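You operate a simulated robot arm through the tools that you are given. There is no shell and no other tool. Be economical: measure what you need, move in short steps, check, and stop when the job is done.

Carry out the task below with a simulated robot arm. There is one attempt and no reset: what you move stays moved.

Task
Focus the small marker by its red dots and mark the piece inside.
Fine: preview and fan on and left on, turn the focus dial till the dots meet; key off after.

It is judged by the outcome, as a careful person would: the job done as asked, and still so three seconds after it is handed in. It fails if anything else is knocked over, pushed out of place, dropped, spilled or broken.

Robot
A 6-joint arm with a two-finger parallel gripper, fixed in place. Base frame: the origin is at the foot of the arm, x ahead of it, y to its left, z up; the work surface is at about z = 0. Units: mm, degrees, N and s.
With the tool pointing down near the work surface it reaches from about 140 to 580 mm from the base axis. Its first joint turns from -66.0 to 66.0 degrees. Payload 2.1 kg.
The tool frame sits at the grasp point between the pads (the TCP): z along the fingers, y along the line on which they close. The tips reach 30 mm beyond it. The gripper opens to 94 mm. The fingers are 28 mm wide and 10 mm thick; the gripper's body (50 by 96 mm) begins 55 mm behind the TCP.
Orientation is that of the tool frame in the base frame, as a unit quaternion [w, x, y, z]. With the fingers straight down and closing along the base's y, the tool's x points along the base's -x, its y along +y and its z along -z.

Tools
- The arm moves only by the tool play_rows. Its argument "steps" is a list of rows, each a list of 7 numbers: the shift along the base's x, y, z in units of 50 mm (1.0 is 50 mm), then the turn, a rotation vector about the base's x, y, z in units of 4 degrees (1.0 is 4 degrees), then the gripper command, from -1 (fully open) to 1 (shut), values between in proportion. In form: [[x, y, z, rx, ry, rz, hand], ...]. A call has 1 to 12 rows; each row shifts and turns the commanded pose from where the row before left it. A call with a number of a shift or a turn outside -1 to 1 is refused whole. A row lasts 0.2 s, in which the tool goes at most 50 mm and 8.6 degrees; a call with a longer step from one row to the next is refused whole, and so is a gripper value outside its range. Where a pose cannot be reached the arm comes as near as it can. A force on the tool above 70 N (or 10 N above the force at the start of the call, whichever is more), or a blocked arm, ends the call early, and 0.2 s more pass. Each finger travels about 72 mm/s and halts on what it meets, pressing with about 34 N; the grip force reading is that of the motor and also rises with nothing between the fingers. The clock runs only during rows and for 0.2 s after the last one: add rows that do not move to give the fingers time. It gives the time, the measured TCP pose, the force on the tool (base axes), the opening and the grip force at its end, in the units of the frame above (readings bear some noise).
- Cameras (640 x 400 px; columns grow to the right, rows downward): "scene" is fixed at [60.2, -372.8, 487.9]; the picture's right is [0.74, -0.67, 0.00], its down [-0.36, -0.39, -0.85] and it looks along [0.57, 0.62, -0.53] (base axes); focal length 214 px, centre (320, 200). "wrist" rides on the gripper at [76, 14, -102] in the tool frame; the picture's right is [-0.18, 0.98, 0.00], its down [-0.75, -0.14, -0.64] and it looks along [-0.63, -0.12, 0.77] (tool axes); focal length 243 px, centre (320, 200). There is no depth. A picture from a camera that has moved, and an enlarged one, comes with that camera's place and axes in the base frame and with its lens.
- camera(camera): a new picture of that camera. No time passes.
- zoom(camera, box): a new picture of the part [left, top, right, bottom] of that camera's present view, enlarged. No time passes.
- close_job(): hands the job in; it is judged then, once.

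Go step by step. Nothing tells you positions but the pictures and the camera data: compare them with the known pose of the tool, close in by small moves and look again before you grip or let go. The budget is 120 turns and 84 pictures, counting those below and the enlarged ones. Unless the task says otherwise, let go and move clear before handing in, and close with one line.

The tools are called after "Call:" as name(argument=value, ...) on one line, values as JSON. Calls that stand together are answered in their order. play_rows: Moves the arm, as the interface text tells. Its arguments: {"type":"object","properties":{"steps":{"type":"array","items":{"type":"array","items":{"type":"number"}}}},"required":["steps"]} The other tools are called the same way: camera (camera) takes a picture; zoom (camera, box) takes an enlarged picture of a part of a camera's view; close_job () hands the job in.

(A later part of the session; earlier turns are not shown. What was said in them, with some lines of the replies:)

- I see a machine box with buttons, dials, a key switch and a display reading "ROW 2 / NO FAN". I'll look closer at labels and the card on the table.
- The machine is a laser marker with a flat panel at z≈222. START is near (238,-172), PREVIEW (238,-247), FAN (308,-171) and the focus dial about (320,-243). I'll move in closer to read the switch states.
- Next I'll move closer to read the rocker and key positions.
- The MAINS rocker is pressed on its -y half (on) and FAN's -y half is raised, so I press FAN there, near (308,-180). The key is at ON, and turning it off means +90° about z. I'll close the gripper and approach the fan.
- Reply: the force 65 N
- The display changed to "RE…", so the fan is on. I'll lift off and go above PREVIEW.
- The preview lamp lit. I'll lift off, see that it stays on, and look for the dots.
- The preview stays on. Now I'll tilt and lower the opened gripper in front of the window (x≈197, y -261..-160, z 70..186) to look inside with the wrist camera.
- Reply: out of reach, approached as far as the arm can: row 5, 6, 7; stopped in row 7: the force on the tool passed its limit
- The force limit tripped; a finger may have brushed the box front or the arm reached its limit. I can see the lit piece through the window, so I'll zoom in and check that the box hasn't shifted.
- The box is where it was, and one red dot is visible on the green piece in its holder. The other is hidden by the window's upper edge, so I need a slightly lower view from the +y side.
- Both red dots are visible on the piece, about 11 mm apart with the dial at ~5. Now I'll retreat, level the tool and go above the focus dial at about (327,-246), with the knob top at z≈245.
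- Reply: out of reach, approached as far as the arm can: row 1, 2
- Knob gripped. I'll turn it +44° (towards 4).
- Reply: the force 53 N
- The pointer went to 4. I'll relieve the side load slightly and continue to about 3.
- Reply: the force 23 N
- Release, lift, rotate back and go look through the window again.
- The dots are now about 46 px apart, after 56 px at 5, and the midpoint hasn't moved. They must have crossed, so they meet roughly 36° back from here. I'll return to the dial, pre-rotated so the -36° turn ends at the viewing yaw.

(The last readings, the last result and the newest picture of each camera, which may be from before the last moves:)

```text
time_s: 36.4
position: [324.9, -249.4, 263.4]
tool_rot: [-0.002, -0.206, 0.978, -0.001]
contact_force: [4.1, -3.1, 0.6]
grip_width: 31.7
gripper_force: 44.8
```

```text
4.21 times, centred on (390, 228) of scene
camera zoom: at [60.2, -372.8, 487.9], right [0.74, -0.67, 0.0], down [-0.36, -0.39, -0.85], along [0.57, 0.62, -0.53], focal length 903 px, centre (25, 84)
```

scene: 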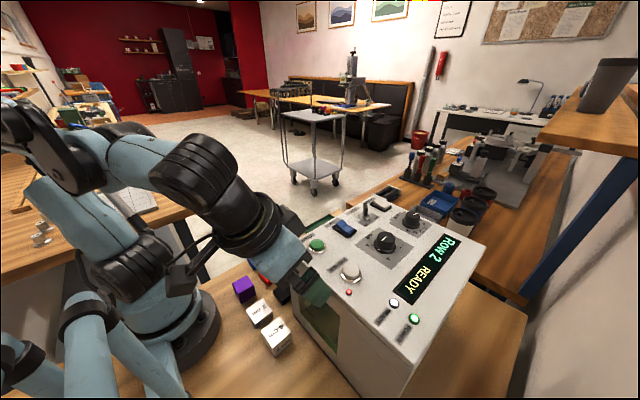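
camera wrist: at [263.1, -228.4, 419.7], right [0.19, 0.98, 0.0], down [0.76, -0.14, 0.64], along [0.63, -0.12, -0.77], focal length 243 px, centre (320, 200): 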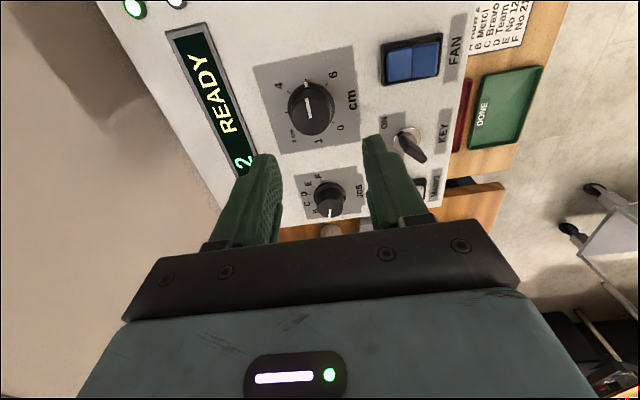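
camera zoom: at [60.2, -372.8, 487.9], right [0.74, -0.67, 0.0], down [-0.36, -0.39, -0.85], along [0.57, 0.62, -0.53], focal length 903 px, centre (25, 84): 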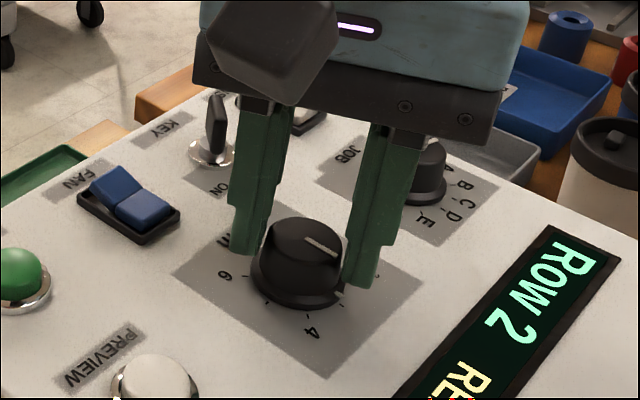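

Call:
play_rows(steps=[[0, 0, 0, 0, 0, -1, 0.5], [0, 0, 0, 0, 0, -1, 0.5], [0, 0, 0, 0, 0, -1, 0.5], [0, 0, 0, 0, 0, -1, 0.5], [0, 0, 0, 0, 0, -1, 0.5], [0, 0, 0, 0, 0, -1, 0.5], [0, 0, 0, 0, 0, -1, 0.5], [0, 0, 0, 0, 0, -1, 0.5], [0, 0, 0, 0, 0, -1, 0.5], [0, 0, 0, 0, 0, 0, 0.5]])

Call:
zoom(camera="scene", box=[330, 180, 450, 275])

```text
time_s: 38.6
position: [325.2, -248.1, 263.2]
tool_rot: [-0.001, 0.105, 0.994, 0.002]
contact_force: [-11.9, 21.7, 33.0]
grip_width: 31.2
gripper_force: 44.5
```

```text
4.21 times, centred on (390, 228) of scene
camera zoom: at [60.0, -372.7, 488.0], right [0.74, -0.67, 0.0], down [-0.36, -0.39, -0.85], along [0.57, 0.62, -0.53], focal length 903 px, centre (25, 84)
```

zoom: 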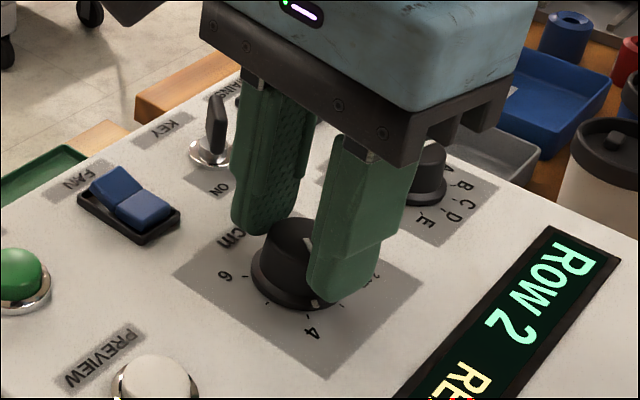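

Call:
play_rows(steps=[[0, 0, 0, 0, 0, 0, 0], [0, 0, 0, 0, 0, 0, -0.1], [0, 0, 0.6, 0, 0, 0, -0.1], [0, 0, 0.9, 0, 0, 0, -0.1], [-0.7, 0.35, 0.2, 0, 0, 0, -0.5], [-0.7, 0.35, 0, 0, 0, 0, -1], [-0.7, 0.35, 0, 0, 0, 0, -1], [-0.7, 0.35, 0, -0.2, -0.97, 0, -1], [-0.44, 0.24, 0, -0.2, -0.97, 0, -1], [0, 0, 0, -0.2, -0.97, 0, -1], [0, 0, 0, -0.2, -0.97, 0, -1]])

Call:
play_rows(steps=[[0, 0, -0.3, -0.2, -0.97, 0, -1], [0, 0, -0.5, -0.2, -0.97, 0, -1], [0, 0, -0.7, 0, 0, 0, -1], [0, 0, -0.7, 0, 0, 0, -1], [0, 0, -0.65, 0, 0, 0, -1], [0, -0.25, -0.25, 0, 0, 0, -1], [0, -0.25, -0.25, 0, 0, 0, -1]])

Call:
zoom(camera="wrist", box=[320, 145, 360, 180])

```text
time_s: 41.0
position: [162.0, -166.3, 346.7]
tool_rot: [0.136, 0.103, 0.985, -0.013]
contact_force: [-0.8, -0.1, 0.3]
grip_width: 94.2
gripper_force: 0.1
```

```text
time_s: 42.6
position: [164.3, -190.6, 178.6]
tool_rot: [0.204, 0.103, 0.973, -0.02]
contact_force: [-0.6, 0.2, 0.6]
grip_width: 94.2
gripper_force: 0.1
```

```text
11.43 times, centred on (340, 162) of wrist
camera zoom: at [59.0, -153.4, 243.6], right [0.37, 0.93, 0.08], down [0.39, -0.23, 0.89], along [0.84, -0.3, -0.45], focal length 2773 px, centre (91, 629)
```

zoom: 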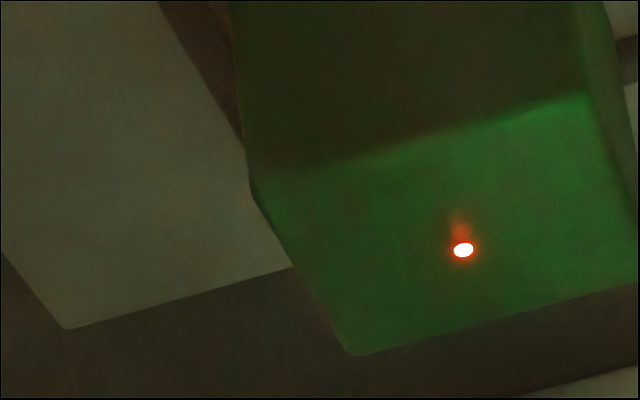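

The dots have merged into one. One tighter look to confirm.

Call:
zoom(camera="wrist", box=[347, 162, 357, 169])

Call:
zoom(camera="scene", box=[280, 180, 500, 340])

```text
16.00 times, centred on (352, 166) of wrist
camera zoom: at [59.0, -153.4, 243.6], right [0.37, 0.93, 0.08], down [0.39, -0.23, 0.89], along [0.84, -0.3, -0.45], focal length 3882 px, centre (-192, 752)
```

zoom: 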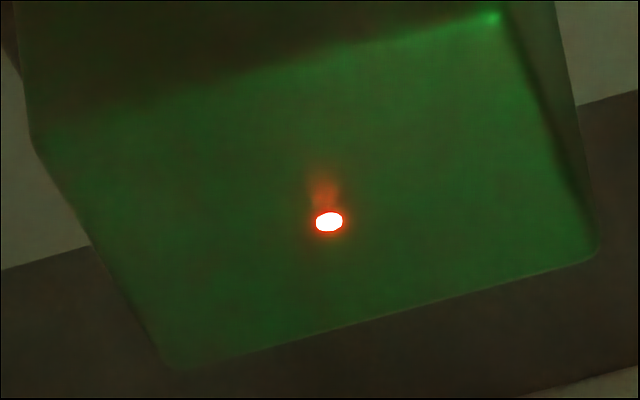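

```text
2.50 times, centred on (390, 260) of scene
camera zoom: at [60.2, -372.8, 487.9], right [0.74, -0.67, 0.0], down [-0.36, -0.39, -0.85], along [0.57, 0.62, -0.53], focal length 536 px, centre (145, 50)
```

zoom: 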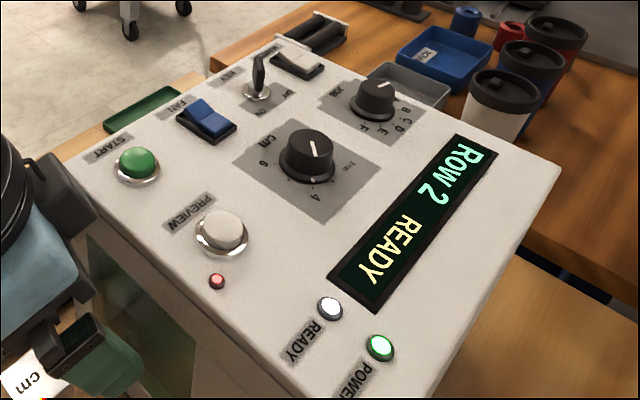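

Focus is set. Next I'll retreat and go above START (238,-172) with the gripper closed.

Call:
play_rows(steps=[[0, 0.1, 0.7, 0, 0, 0, -1], [0, 0.1, 0.8, 0, 0, 0, -1], [0, 0, 0.8, 0, 0, 0, 1], [0.2, 0, 0, 0.2, 0.97, 0, 1], [0.2, 0, 0, 0.2, 0.97, 0, 1], [0.3, 0, 0, 0.2, 0.97, 0, 1], [0.3, 0, 0, 0.2, 0.97, 0, 1], [0.3, 0, 0, 0.2, 0.97, 0, 1], [0.2, 0, 0, 0.2, 0.97, 0, 1], [0, 0, -0.1, 0, 0, 1, 1], [0, 0, 0, 0, 0, 1, 1], [0, 0, 0, 0, 0, 1, 1]])

Call:
camera(camera="wrist")

```text
time_s: 45.2
position: [237.6, -181.0, 289.7]
tool_rot: [-0.001, 0.0, 1.0, 0.0]
contact_force: [0.1, 0.9, 0.1]
grip_width: 0.0
gripper_force: 33.2
```

```text
36 pictures are left
camera wrist: at [163.3, -166.5, 393.7], right [0.18, 0.98, 0.0], down [0.75, -0.14, 0.64], along [0.63, -0.12, -0.77], focal length 243 px, centre (320, 200)
```

wrist: 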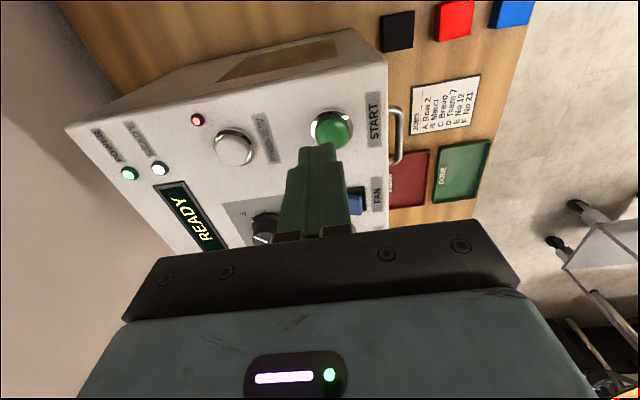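

Call:
play_rows(steps=[[-0.04, 0.18, 0, 0, 0, 0, 1], [0, 0, -0.3, 0, 0, 0, 1], [0, 0, -0.2, 0, 0, 0, 1], [0, 0, -0.06, 0, 0, 0, 1], [0, 0, -0.06, 0, 0, 0, 1], [0, 0, -0.04, 0, 0, 0, 1], [0, 0, 0, 0, 0, 0, 1]])

Call:
zoom(camera="scene", box=[280, 180, 500, 340])

```text
time_s: 46.8
position: [234.7, -172.7, 257.3]
tool_rot: [-0.001, 0.0, 1.0, 0.0]
contact_force: [-0.4, 0.8, 4.5]
grip_width: 0.0
gripper_force: 33.1
```

```text
2.50 times, centred on (390, 260) of scene
camera zoom: at [60.2, -372.8, 487.9], right [0.74, -0.67, 0.0], down [-0.36, -0.39, -0.85], along [0.57, 0.62, -0.53], focal length 536 px, centre (145, 50)
```

zoom: 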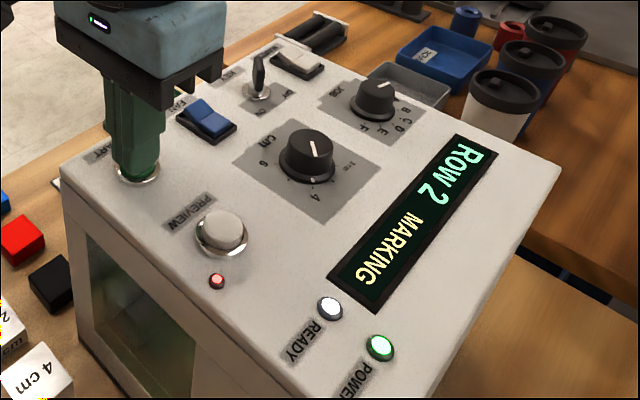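

It's marking. I'll lift off and wait, pre-rotating towards the key.

Call:
play_rows(steps=[[0, 0, 0.4, 0, 0, 0, 1], [0, 0, 0.7, 0, 0, 0, -0.1], [0, 0, 0.3, 0, 0, 1, -0.1], [0.3, 0, 0, 0, 0, 1, -0.1], [0.3, 0, 0, 0, 0, 1, -0.1], [0.3, 0, 0, 0, 0, 1, -0.1], [0.3, 0, 0, 0, 0, 1, -0.1], [0.3, 0, 0, 0, 0, 1, -0.1], [0.3, 0, 0, 0, 0, 1, -0.1], [0.3, 0, 0, 0, 0, 1, -0.1], [0.3, 0, 0, 0, 0, 1, -0.1], [0, 0, 0, 0, 0, 1, -0.1]])

Call:
zoom(camera="scene", box=[280, 180, 500, 340])

Call:
camera(camera="wrist")

```text
time_s: 49.4
position: [355.9, -173.1, 328.6]
tool_rot: [-0.001, -0.342, 0.94, -0.001]
contact_force: [0.2, 0.4, -0.2]
grip_width: 51.8
gripper_force: 0.1
```

```text
2.50 times, centred on (390, 260) of scene
camera zoom: at [60.2, -372.8, 487.9], right [0.74, -0.67, 0.0], down [-0.36, -0.39, -0.85], along [0.57, 0.62, -0.53], focal length 536 px, centre (145, 50)
```

zoom: 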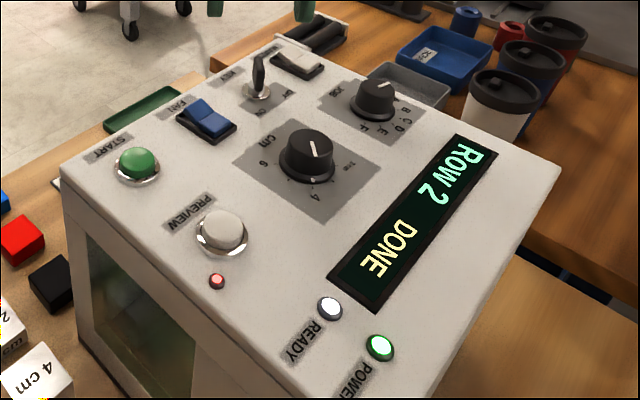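

```text
33 pictures are left
camera wrist: at [289.8, -211.3, 431.8], right [-0.49, 0.87, 0.0], down [0.67, 0.38, 0.64], along [0.56, 0.32, -0.77], focal length 243 px, centre (320, 200)
```

wrist: 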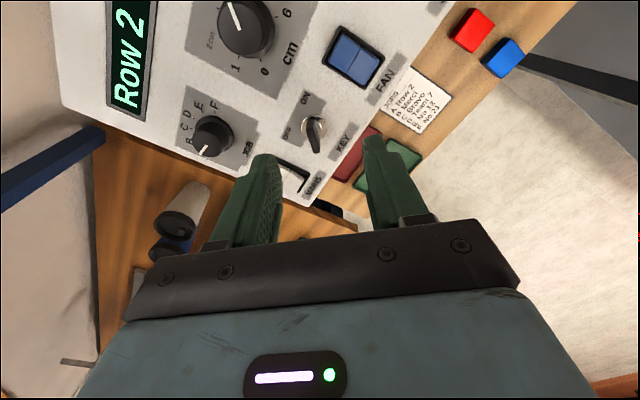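

DONE is displayed. Now I'll find the key precisely.

Call:
zoom(camera="wrist", box=[270, 80, 370, 170])

Call:
zoom(camera="scene", box=[345, 185, 415, 235])

```text
4.44 times, centred on (320, 125) of wrist
camera zoom: at [289.8, -211.3, 431.8], right [-0.49, 0.87, 0.0], down [0.67, 0.38, 0.64], along [0.56, 0.32, -0.77], focal length 1078 px, centre (320, 533)
```

zoom: 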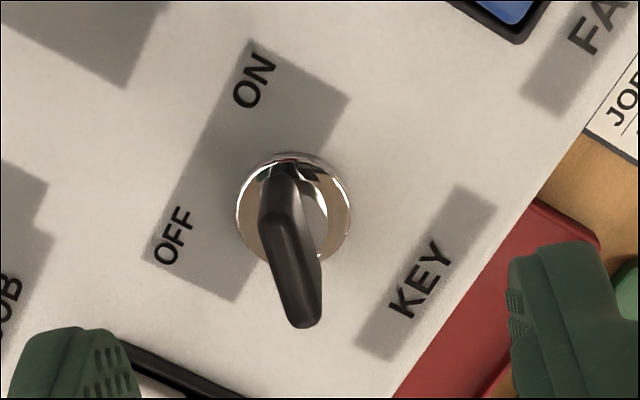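

```text
8.00 times, centred on (380, 210) of scene
camera zoom: at [60.2, -372.8, 487.9], right [0.74, -0.67, 0.0], down [-0.36, -0.39, -0.85], along [0.57, 0.62, -0.53], focal length 1716 px, centre (-160, 120)
```

zoom: 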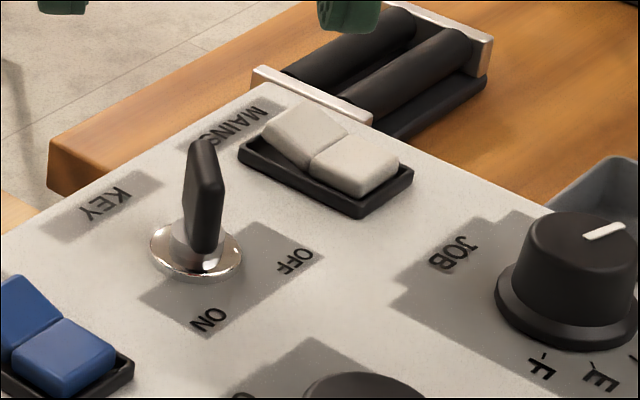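

The key axis is at about (369,-172), its bow runs along (1,1) and its top is at z≈254. I'll align at yaw 45° and descend over it.

Call:
play_rows(steps=[[0.26, 0.02, 0, 0, 0, 0.62, -0.1], [0, 0, -0.4, 0, 0, 0.63, -0.1], [0, 0, -0.3, 0, 0, 0, -0.1], [0, 0, 0, 0, 0, 0, -0.1]])

Call:
zoom(camera="wrist", box=[220, 80, 420, 220])

Call:
zoom(camera="scene", box=[320, 150, 440, 240])

```text
time_s: 50.4
position: [369.8, -171.3, 294.0]
tool_rot: [-0.001, -0.382, 0.924, 0.0]
contact_force: [-0.2, -0.4, -0.1]
grip_width: 51.9
gripper_force: 0.1
```

```text
2.86 times, centred on (320, 150) of wrist
camera zoom: at [307.6, -214.8, 397.8], right [-0.56, 0.83, 0.0], down [0.63, 0.43, 0.64], along [0.53, 0.36, -0.77], focal length 693 px, centre (320, 343)
```

zoom: 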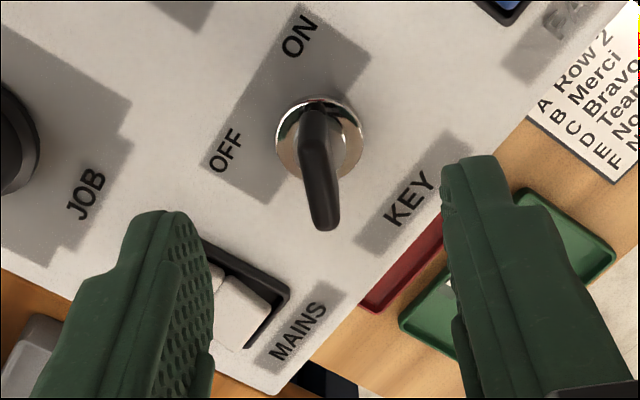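

```text
4.44 times, centred on (380, 195) of scene
camera zoom: at [60.2, -372.8, 487.9], right [0.74, -0.67, 0.0], down [-0.36, -0.39, -0.85], along [0.57, 0.62, -0.53], focal length 953 px, centre (53, 222)
```

zoom: 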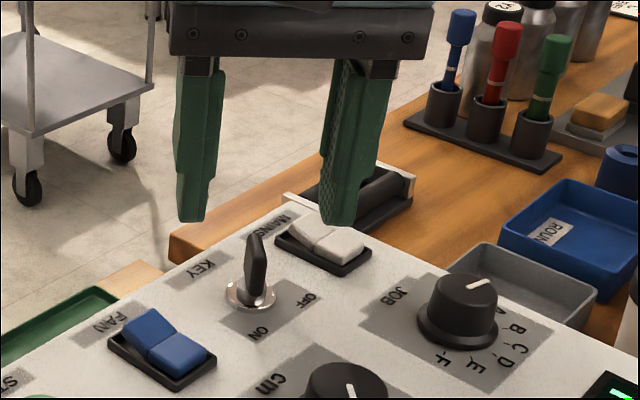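

Call:
play_rows(steps=[[0, 0, -0.3, 0, 0, 0, -0.1], [0, 0, -0.22, 0, 0, 0, -0.1], [0, 0, 0, 0, 0, 0, 1], [0, 0, 0, 0, 0, 0, 1], [0, 0, 0, 0, 0, 0, 1]])

Call:
zoom(camera="scene", box=[320, 150, 440, 240])

```text
time_s: 51.6
position: [370.7, -170.7, 266.4]
tool_rot: [-0.001, -0.383, 0.924, 0.001]
contact_force: [4.4, -2.4, -3.9]
grip_width: 6.6
gripper_force: 41.5
```

```text
4.44 times, centred on (380, 195) of scene
camera zoom: at [60.2, -372.8, 487.9], right [0.74, -0.67, 0.0], down [-0.36, -0.39, -0.85], along [0.57, 0.62, -0.53], focal length 953 px, centre (53, 222)
```

zoom: 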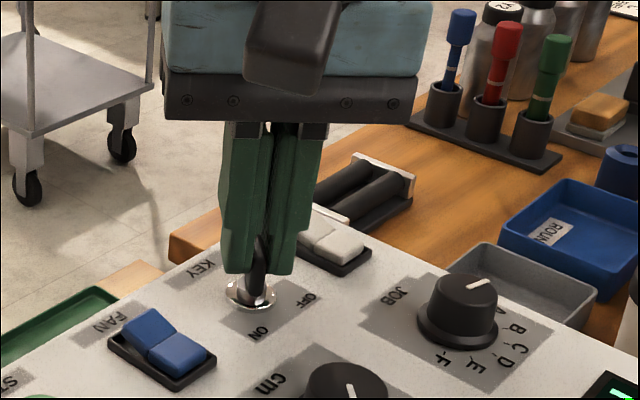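

Key gripped at 6.6 mm. Now I'll turn it +48° first and check.

Call:
play_rows(steps=[[0, 0, 0, 0, 0, 1, 1], [0, 0, 0, 0, 0, 1, 1], [0, 0, 0, 0, 0, 1, 1], [0, 0, 0, 0, 0, 1, 1], [0, 0, 0, 0, 0, 1, 1], [0, 0, 0, 0, 0, 1, 1], [0, 0, 0, 0, 0, 1, 1], [0, 0, 0, 0, 0, 1, 1], [0, 0, 0, 0, 0, 1, 1], [0, 0, 0, 0, 0, 1, 1], [0, 0, 0, 0, 0, 1, 1]])

Call:
zoom(camera="scene", box=[320, 150, 480, 300])

```text
time_s: 54.0
position: [370.9, -171.3, 266.7]
tool_rot: [0.0, -0.701, 0.713, -0.001]
contact_force: [18.2, 8.8, 20.7]
grip_width: 6.8
gripper_force: 41.2
```

```text
2.67 times, centred on (400, 225) of scene
camera zoom: at [60.1, -372.8, 487.9], right [0.74, -0.67, 0.0], down [-0.36, -0.39, -0.85], along [0.57, 0.62, -0.53], focal length 572 px, centre (107, 133)
```

zoom: 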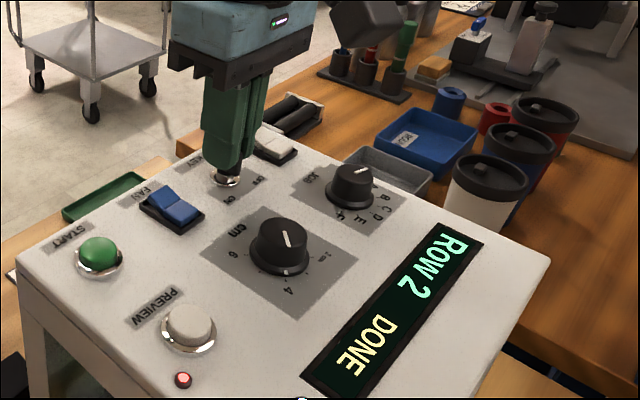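

Call:
play_rows(steps=[[0, 0, 0, 0, 0, 1, 1], [0, 0, 0, 0, 0, 1, 1], [0, 0, 0, 0, 0, 1, 1], [0, 0, 0, 0, 0, 1, 1], [0, 0, 0, 0, 0, 1, 1], [0, 0, 0, 0, 0, 1, 1], [0, 0, 0, 0, 0, 1, 1], [0, 0, 0, 0, 0, 1, 1], [0, 0, 0, 0, 0, 1, 1], [0, 0, 0, 0, 0, 1, 1], [0, 0, 0, 0, 0, 1, 1]])

Call:
zoom(camera="scene", box=[320, 190, 480, 340])

```text
time_s: 56.4
position: [369.4, -171.2, 267.4]
tool_rot: [-0.002, 0.917, -0.399, -0.001]
contact_force: [7.0, 17.8, 26.6]
grip_width: 6.7
gripper_force: 41.3
```

```text
2.67 times, centred on (400, 265) of scene
camera zoom: at [60.1, -372.7, 488.0], right [0.74, -0.67, 0.0], down [-0.36, -0.39, -0.85], along [0.57, 0.62, -0.53], focal length 572 px, centre (107, 27)
```

zoom: 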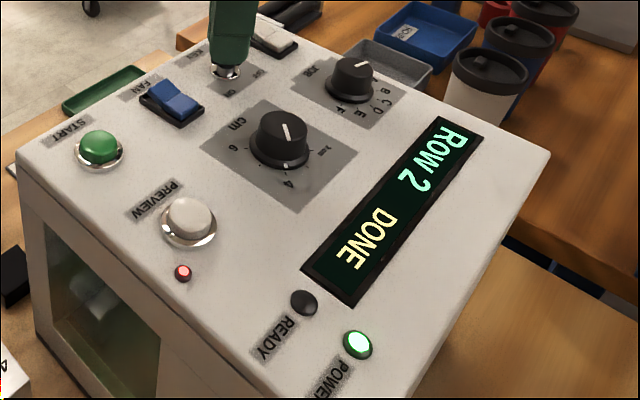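

The READY lamp went out, so the key is off. I'll nudge to the detent, release and lift.

Call:
play_rows(steps=[[0, 0, 0, 0, 0, 0.5, 1], [0, 0, 0, 0, 0, 0, 0.3], [0, 0, 0, 0, 0, 0, 0.3], [0, 0, 0.4, 0, 0, 0, 0.3], [0, 0, 0.6, 0, 0, -1, 0.3], [0, 0.2, 0.8, 0, 0, -1, 0.3], [-0.3, 0.4, 0.5, 0, 0, -1, 0.3], [-0.3, 0.4, 0.3, 0, 0, -1, 0.3]])

Call:
zoom(camera="scene", box=[280, 180, 480, 330])

Call:
zoom(camera="scene", box=[345, 185, 415, 235])

Call:
camera(camera="scene")

```text
time_s: 58.2
position: [338.8, -122.1, 397.3]
tool_rot: [0.0, 0.861, -0.508, 0.0]
contact_force: [0.2, 0.0, 0.2]
grip_width: 33.1
gripper_force: 0.1
```

```text
2.67 times, centred on (380, 255) of scene
camera zoom: at [60.2, -372.8, 487.9], right [0.74, -0.67, 0.0], down [-0.36, -0.39, -0.85], along [0.57, 0.62, -0.53], focal length 572 px, centre (160, 53)
```

zoom: 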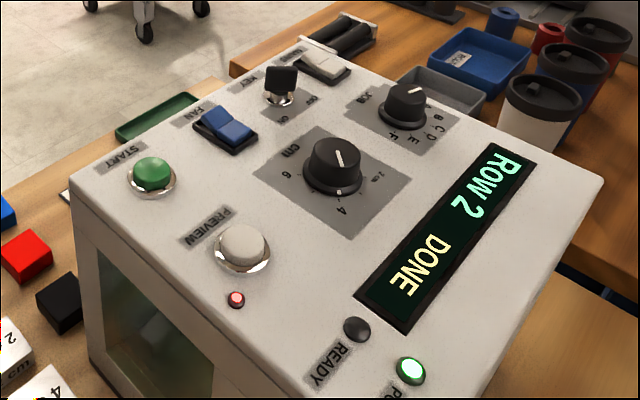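

```text
8.00 times, centred on (380, 210) of scene
camera zoom: at [60.2, -372.8, 487.9], right [0.74, -0.67, 0.0], down [-0.36, -0.39, -0.85], along [0.57, 0.62, -0.53], focal length 1716 px, centre (-160, 120)
```

zoom: 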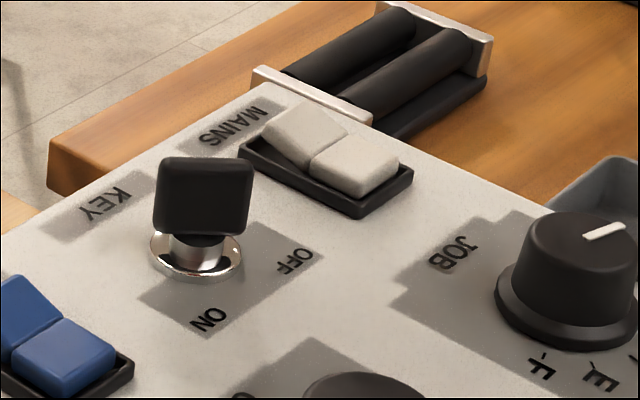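

```text
23 pictures are left
```

scene: 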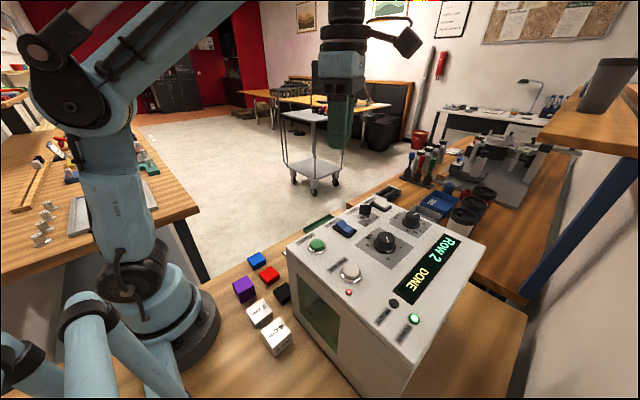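

The display reads DONE, the key is at OFF with READY out, the preview lamp and fan are still on, the dial is as set, and the arm is clear. Handing in.

Call:
close_job()

```text
The job is handed in.
```

The dots were brought together at about 4 cm on the dial and the piece was marked (display: DONE). The preview and fan are left on, the key is off, and the piece is still inside.
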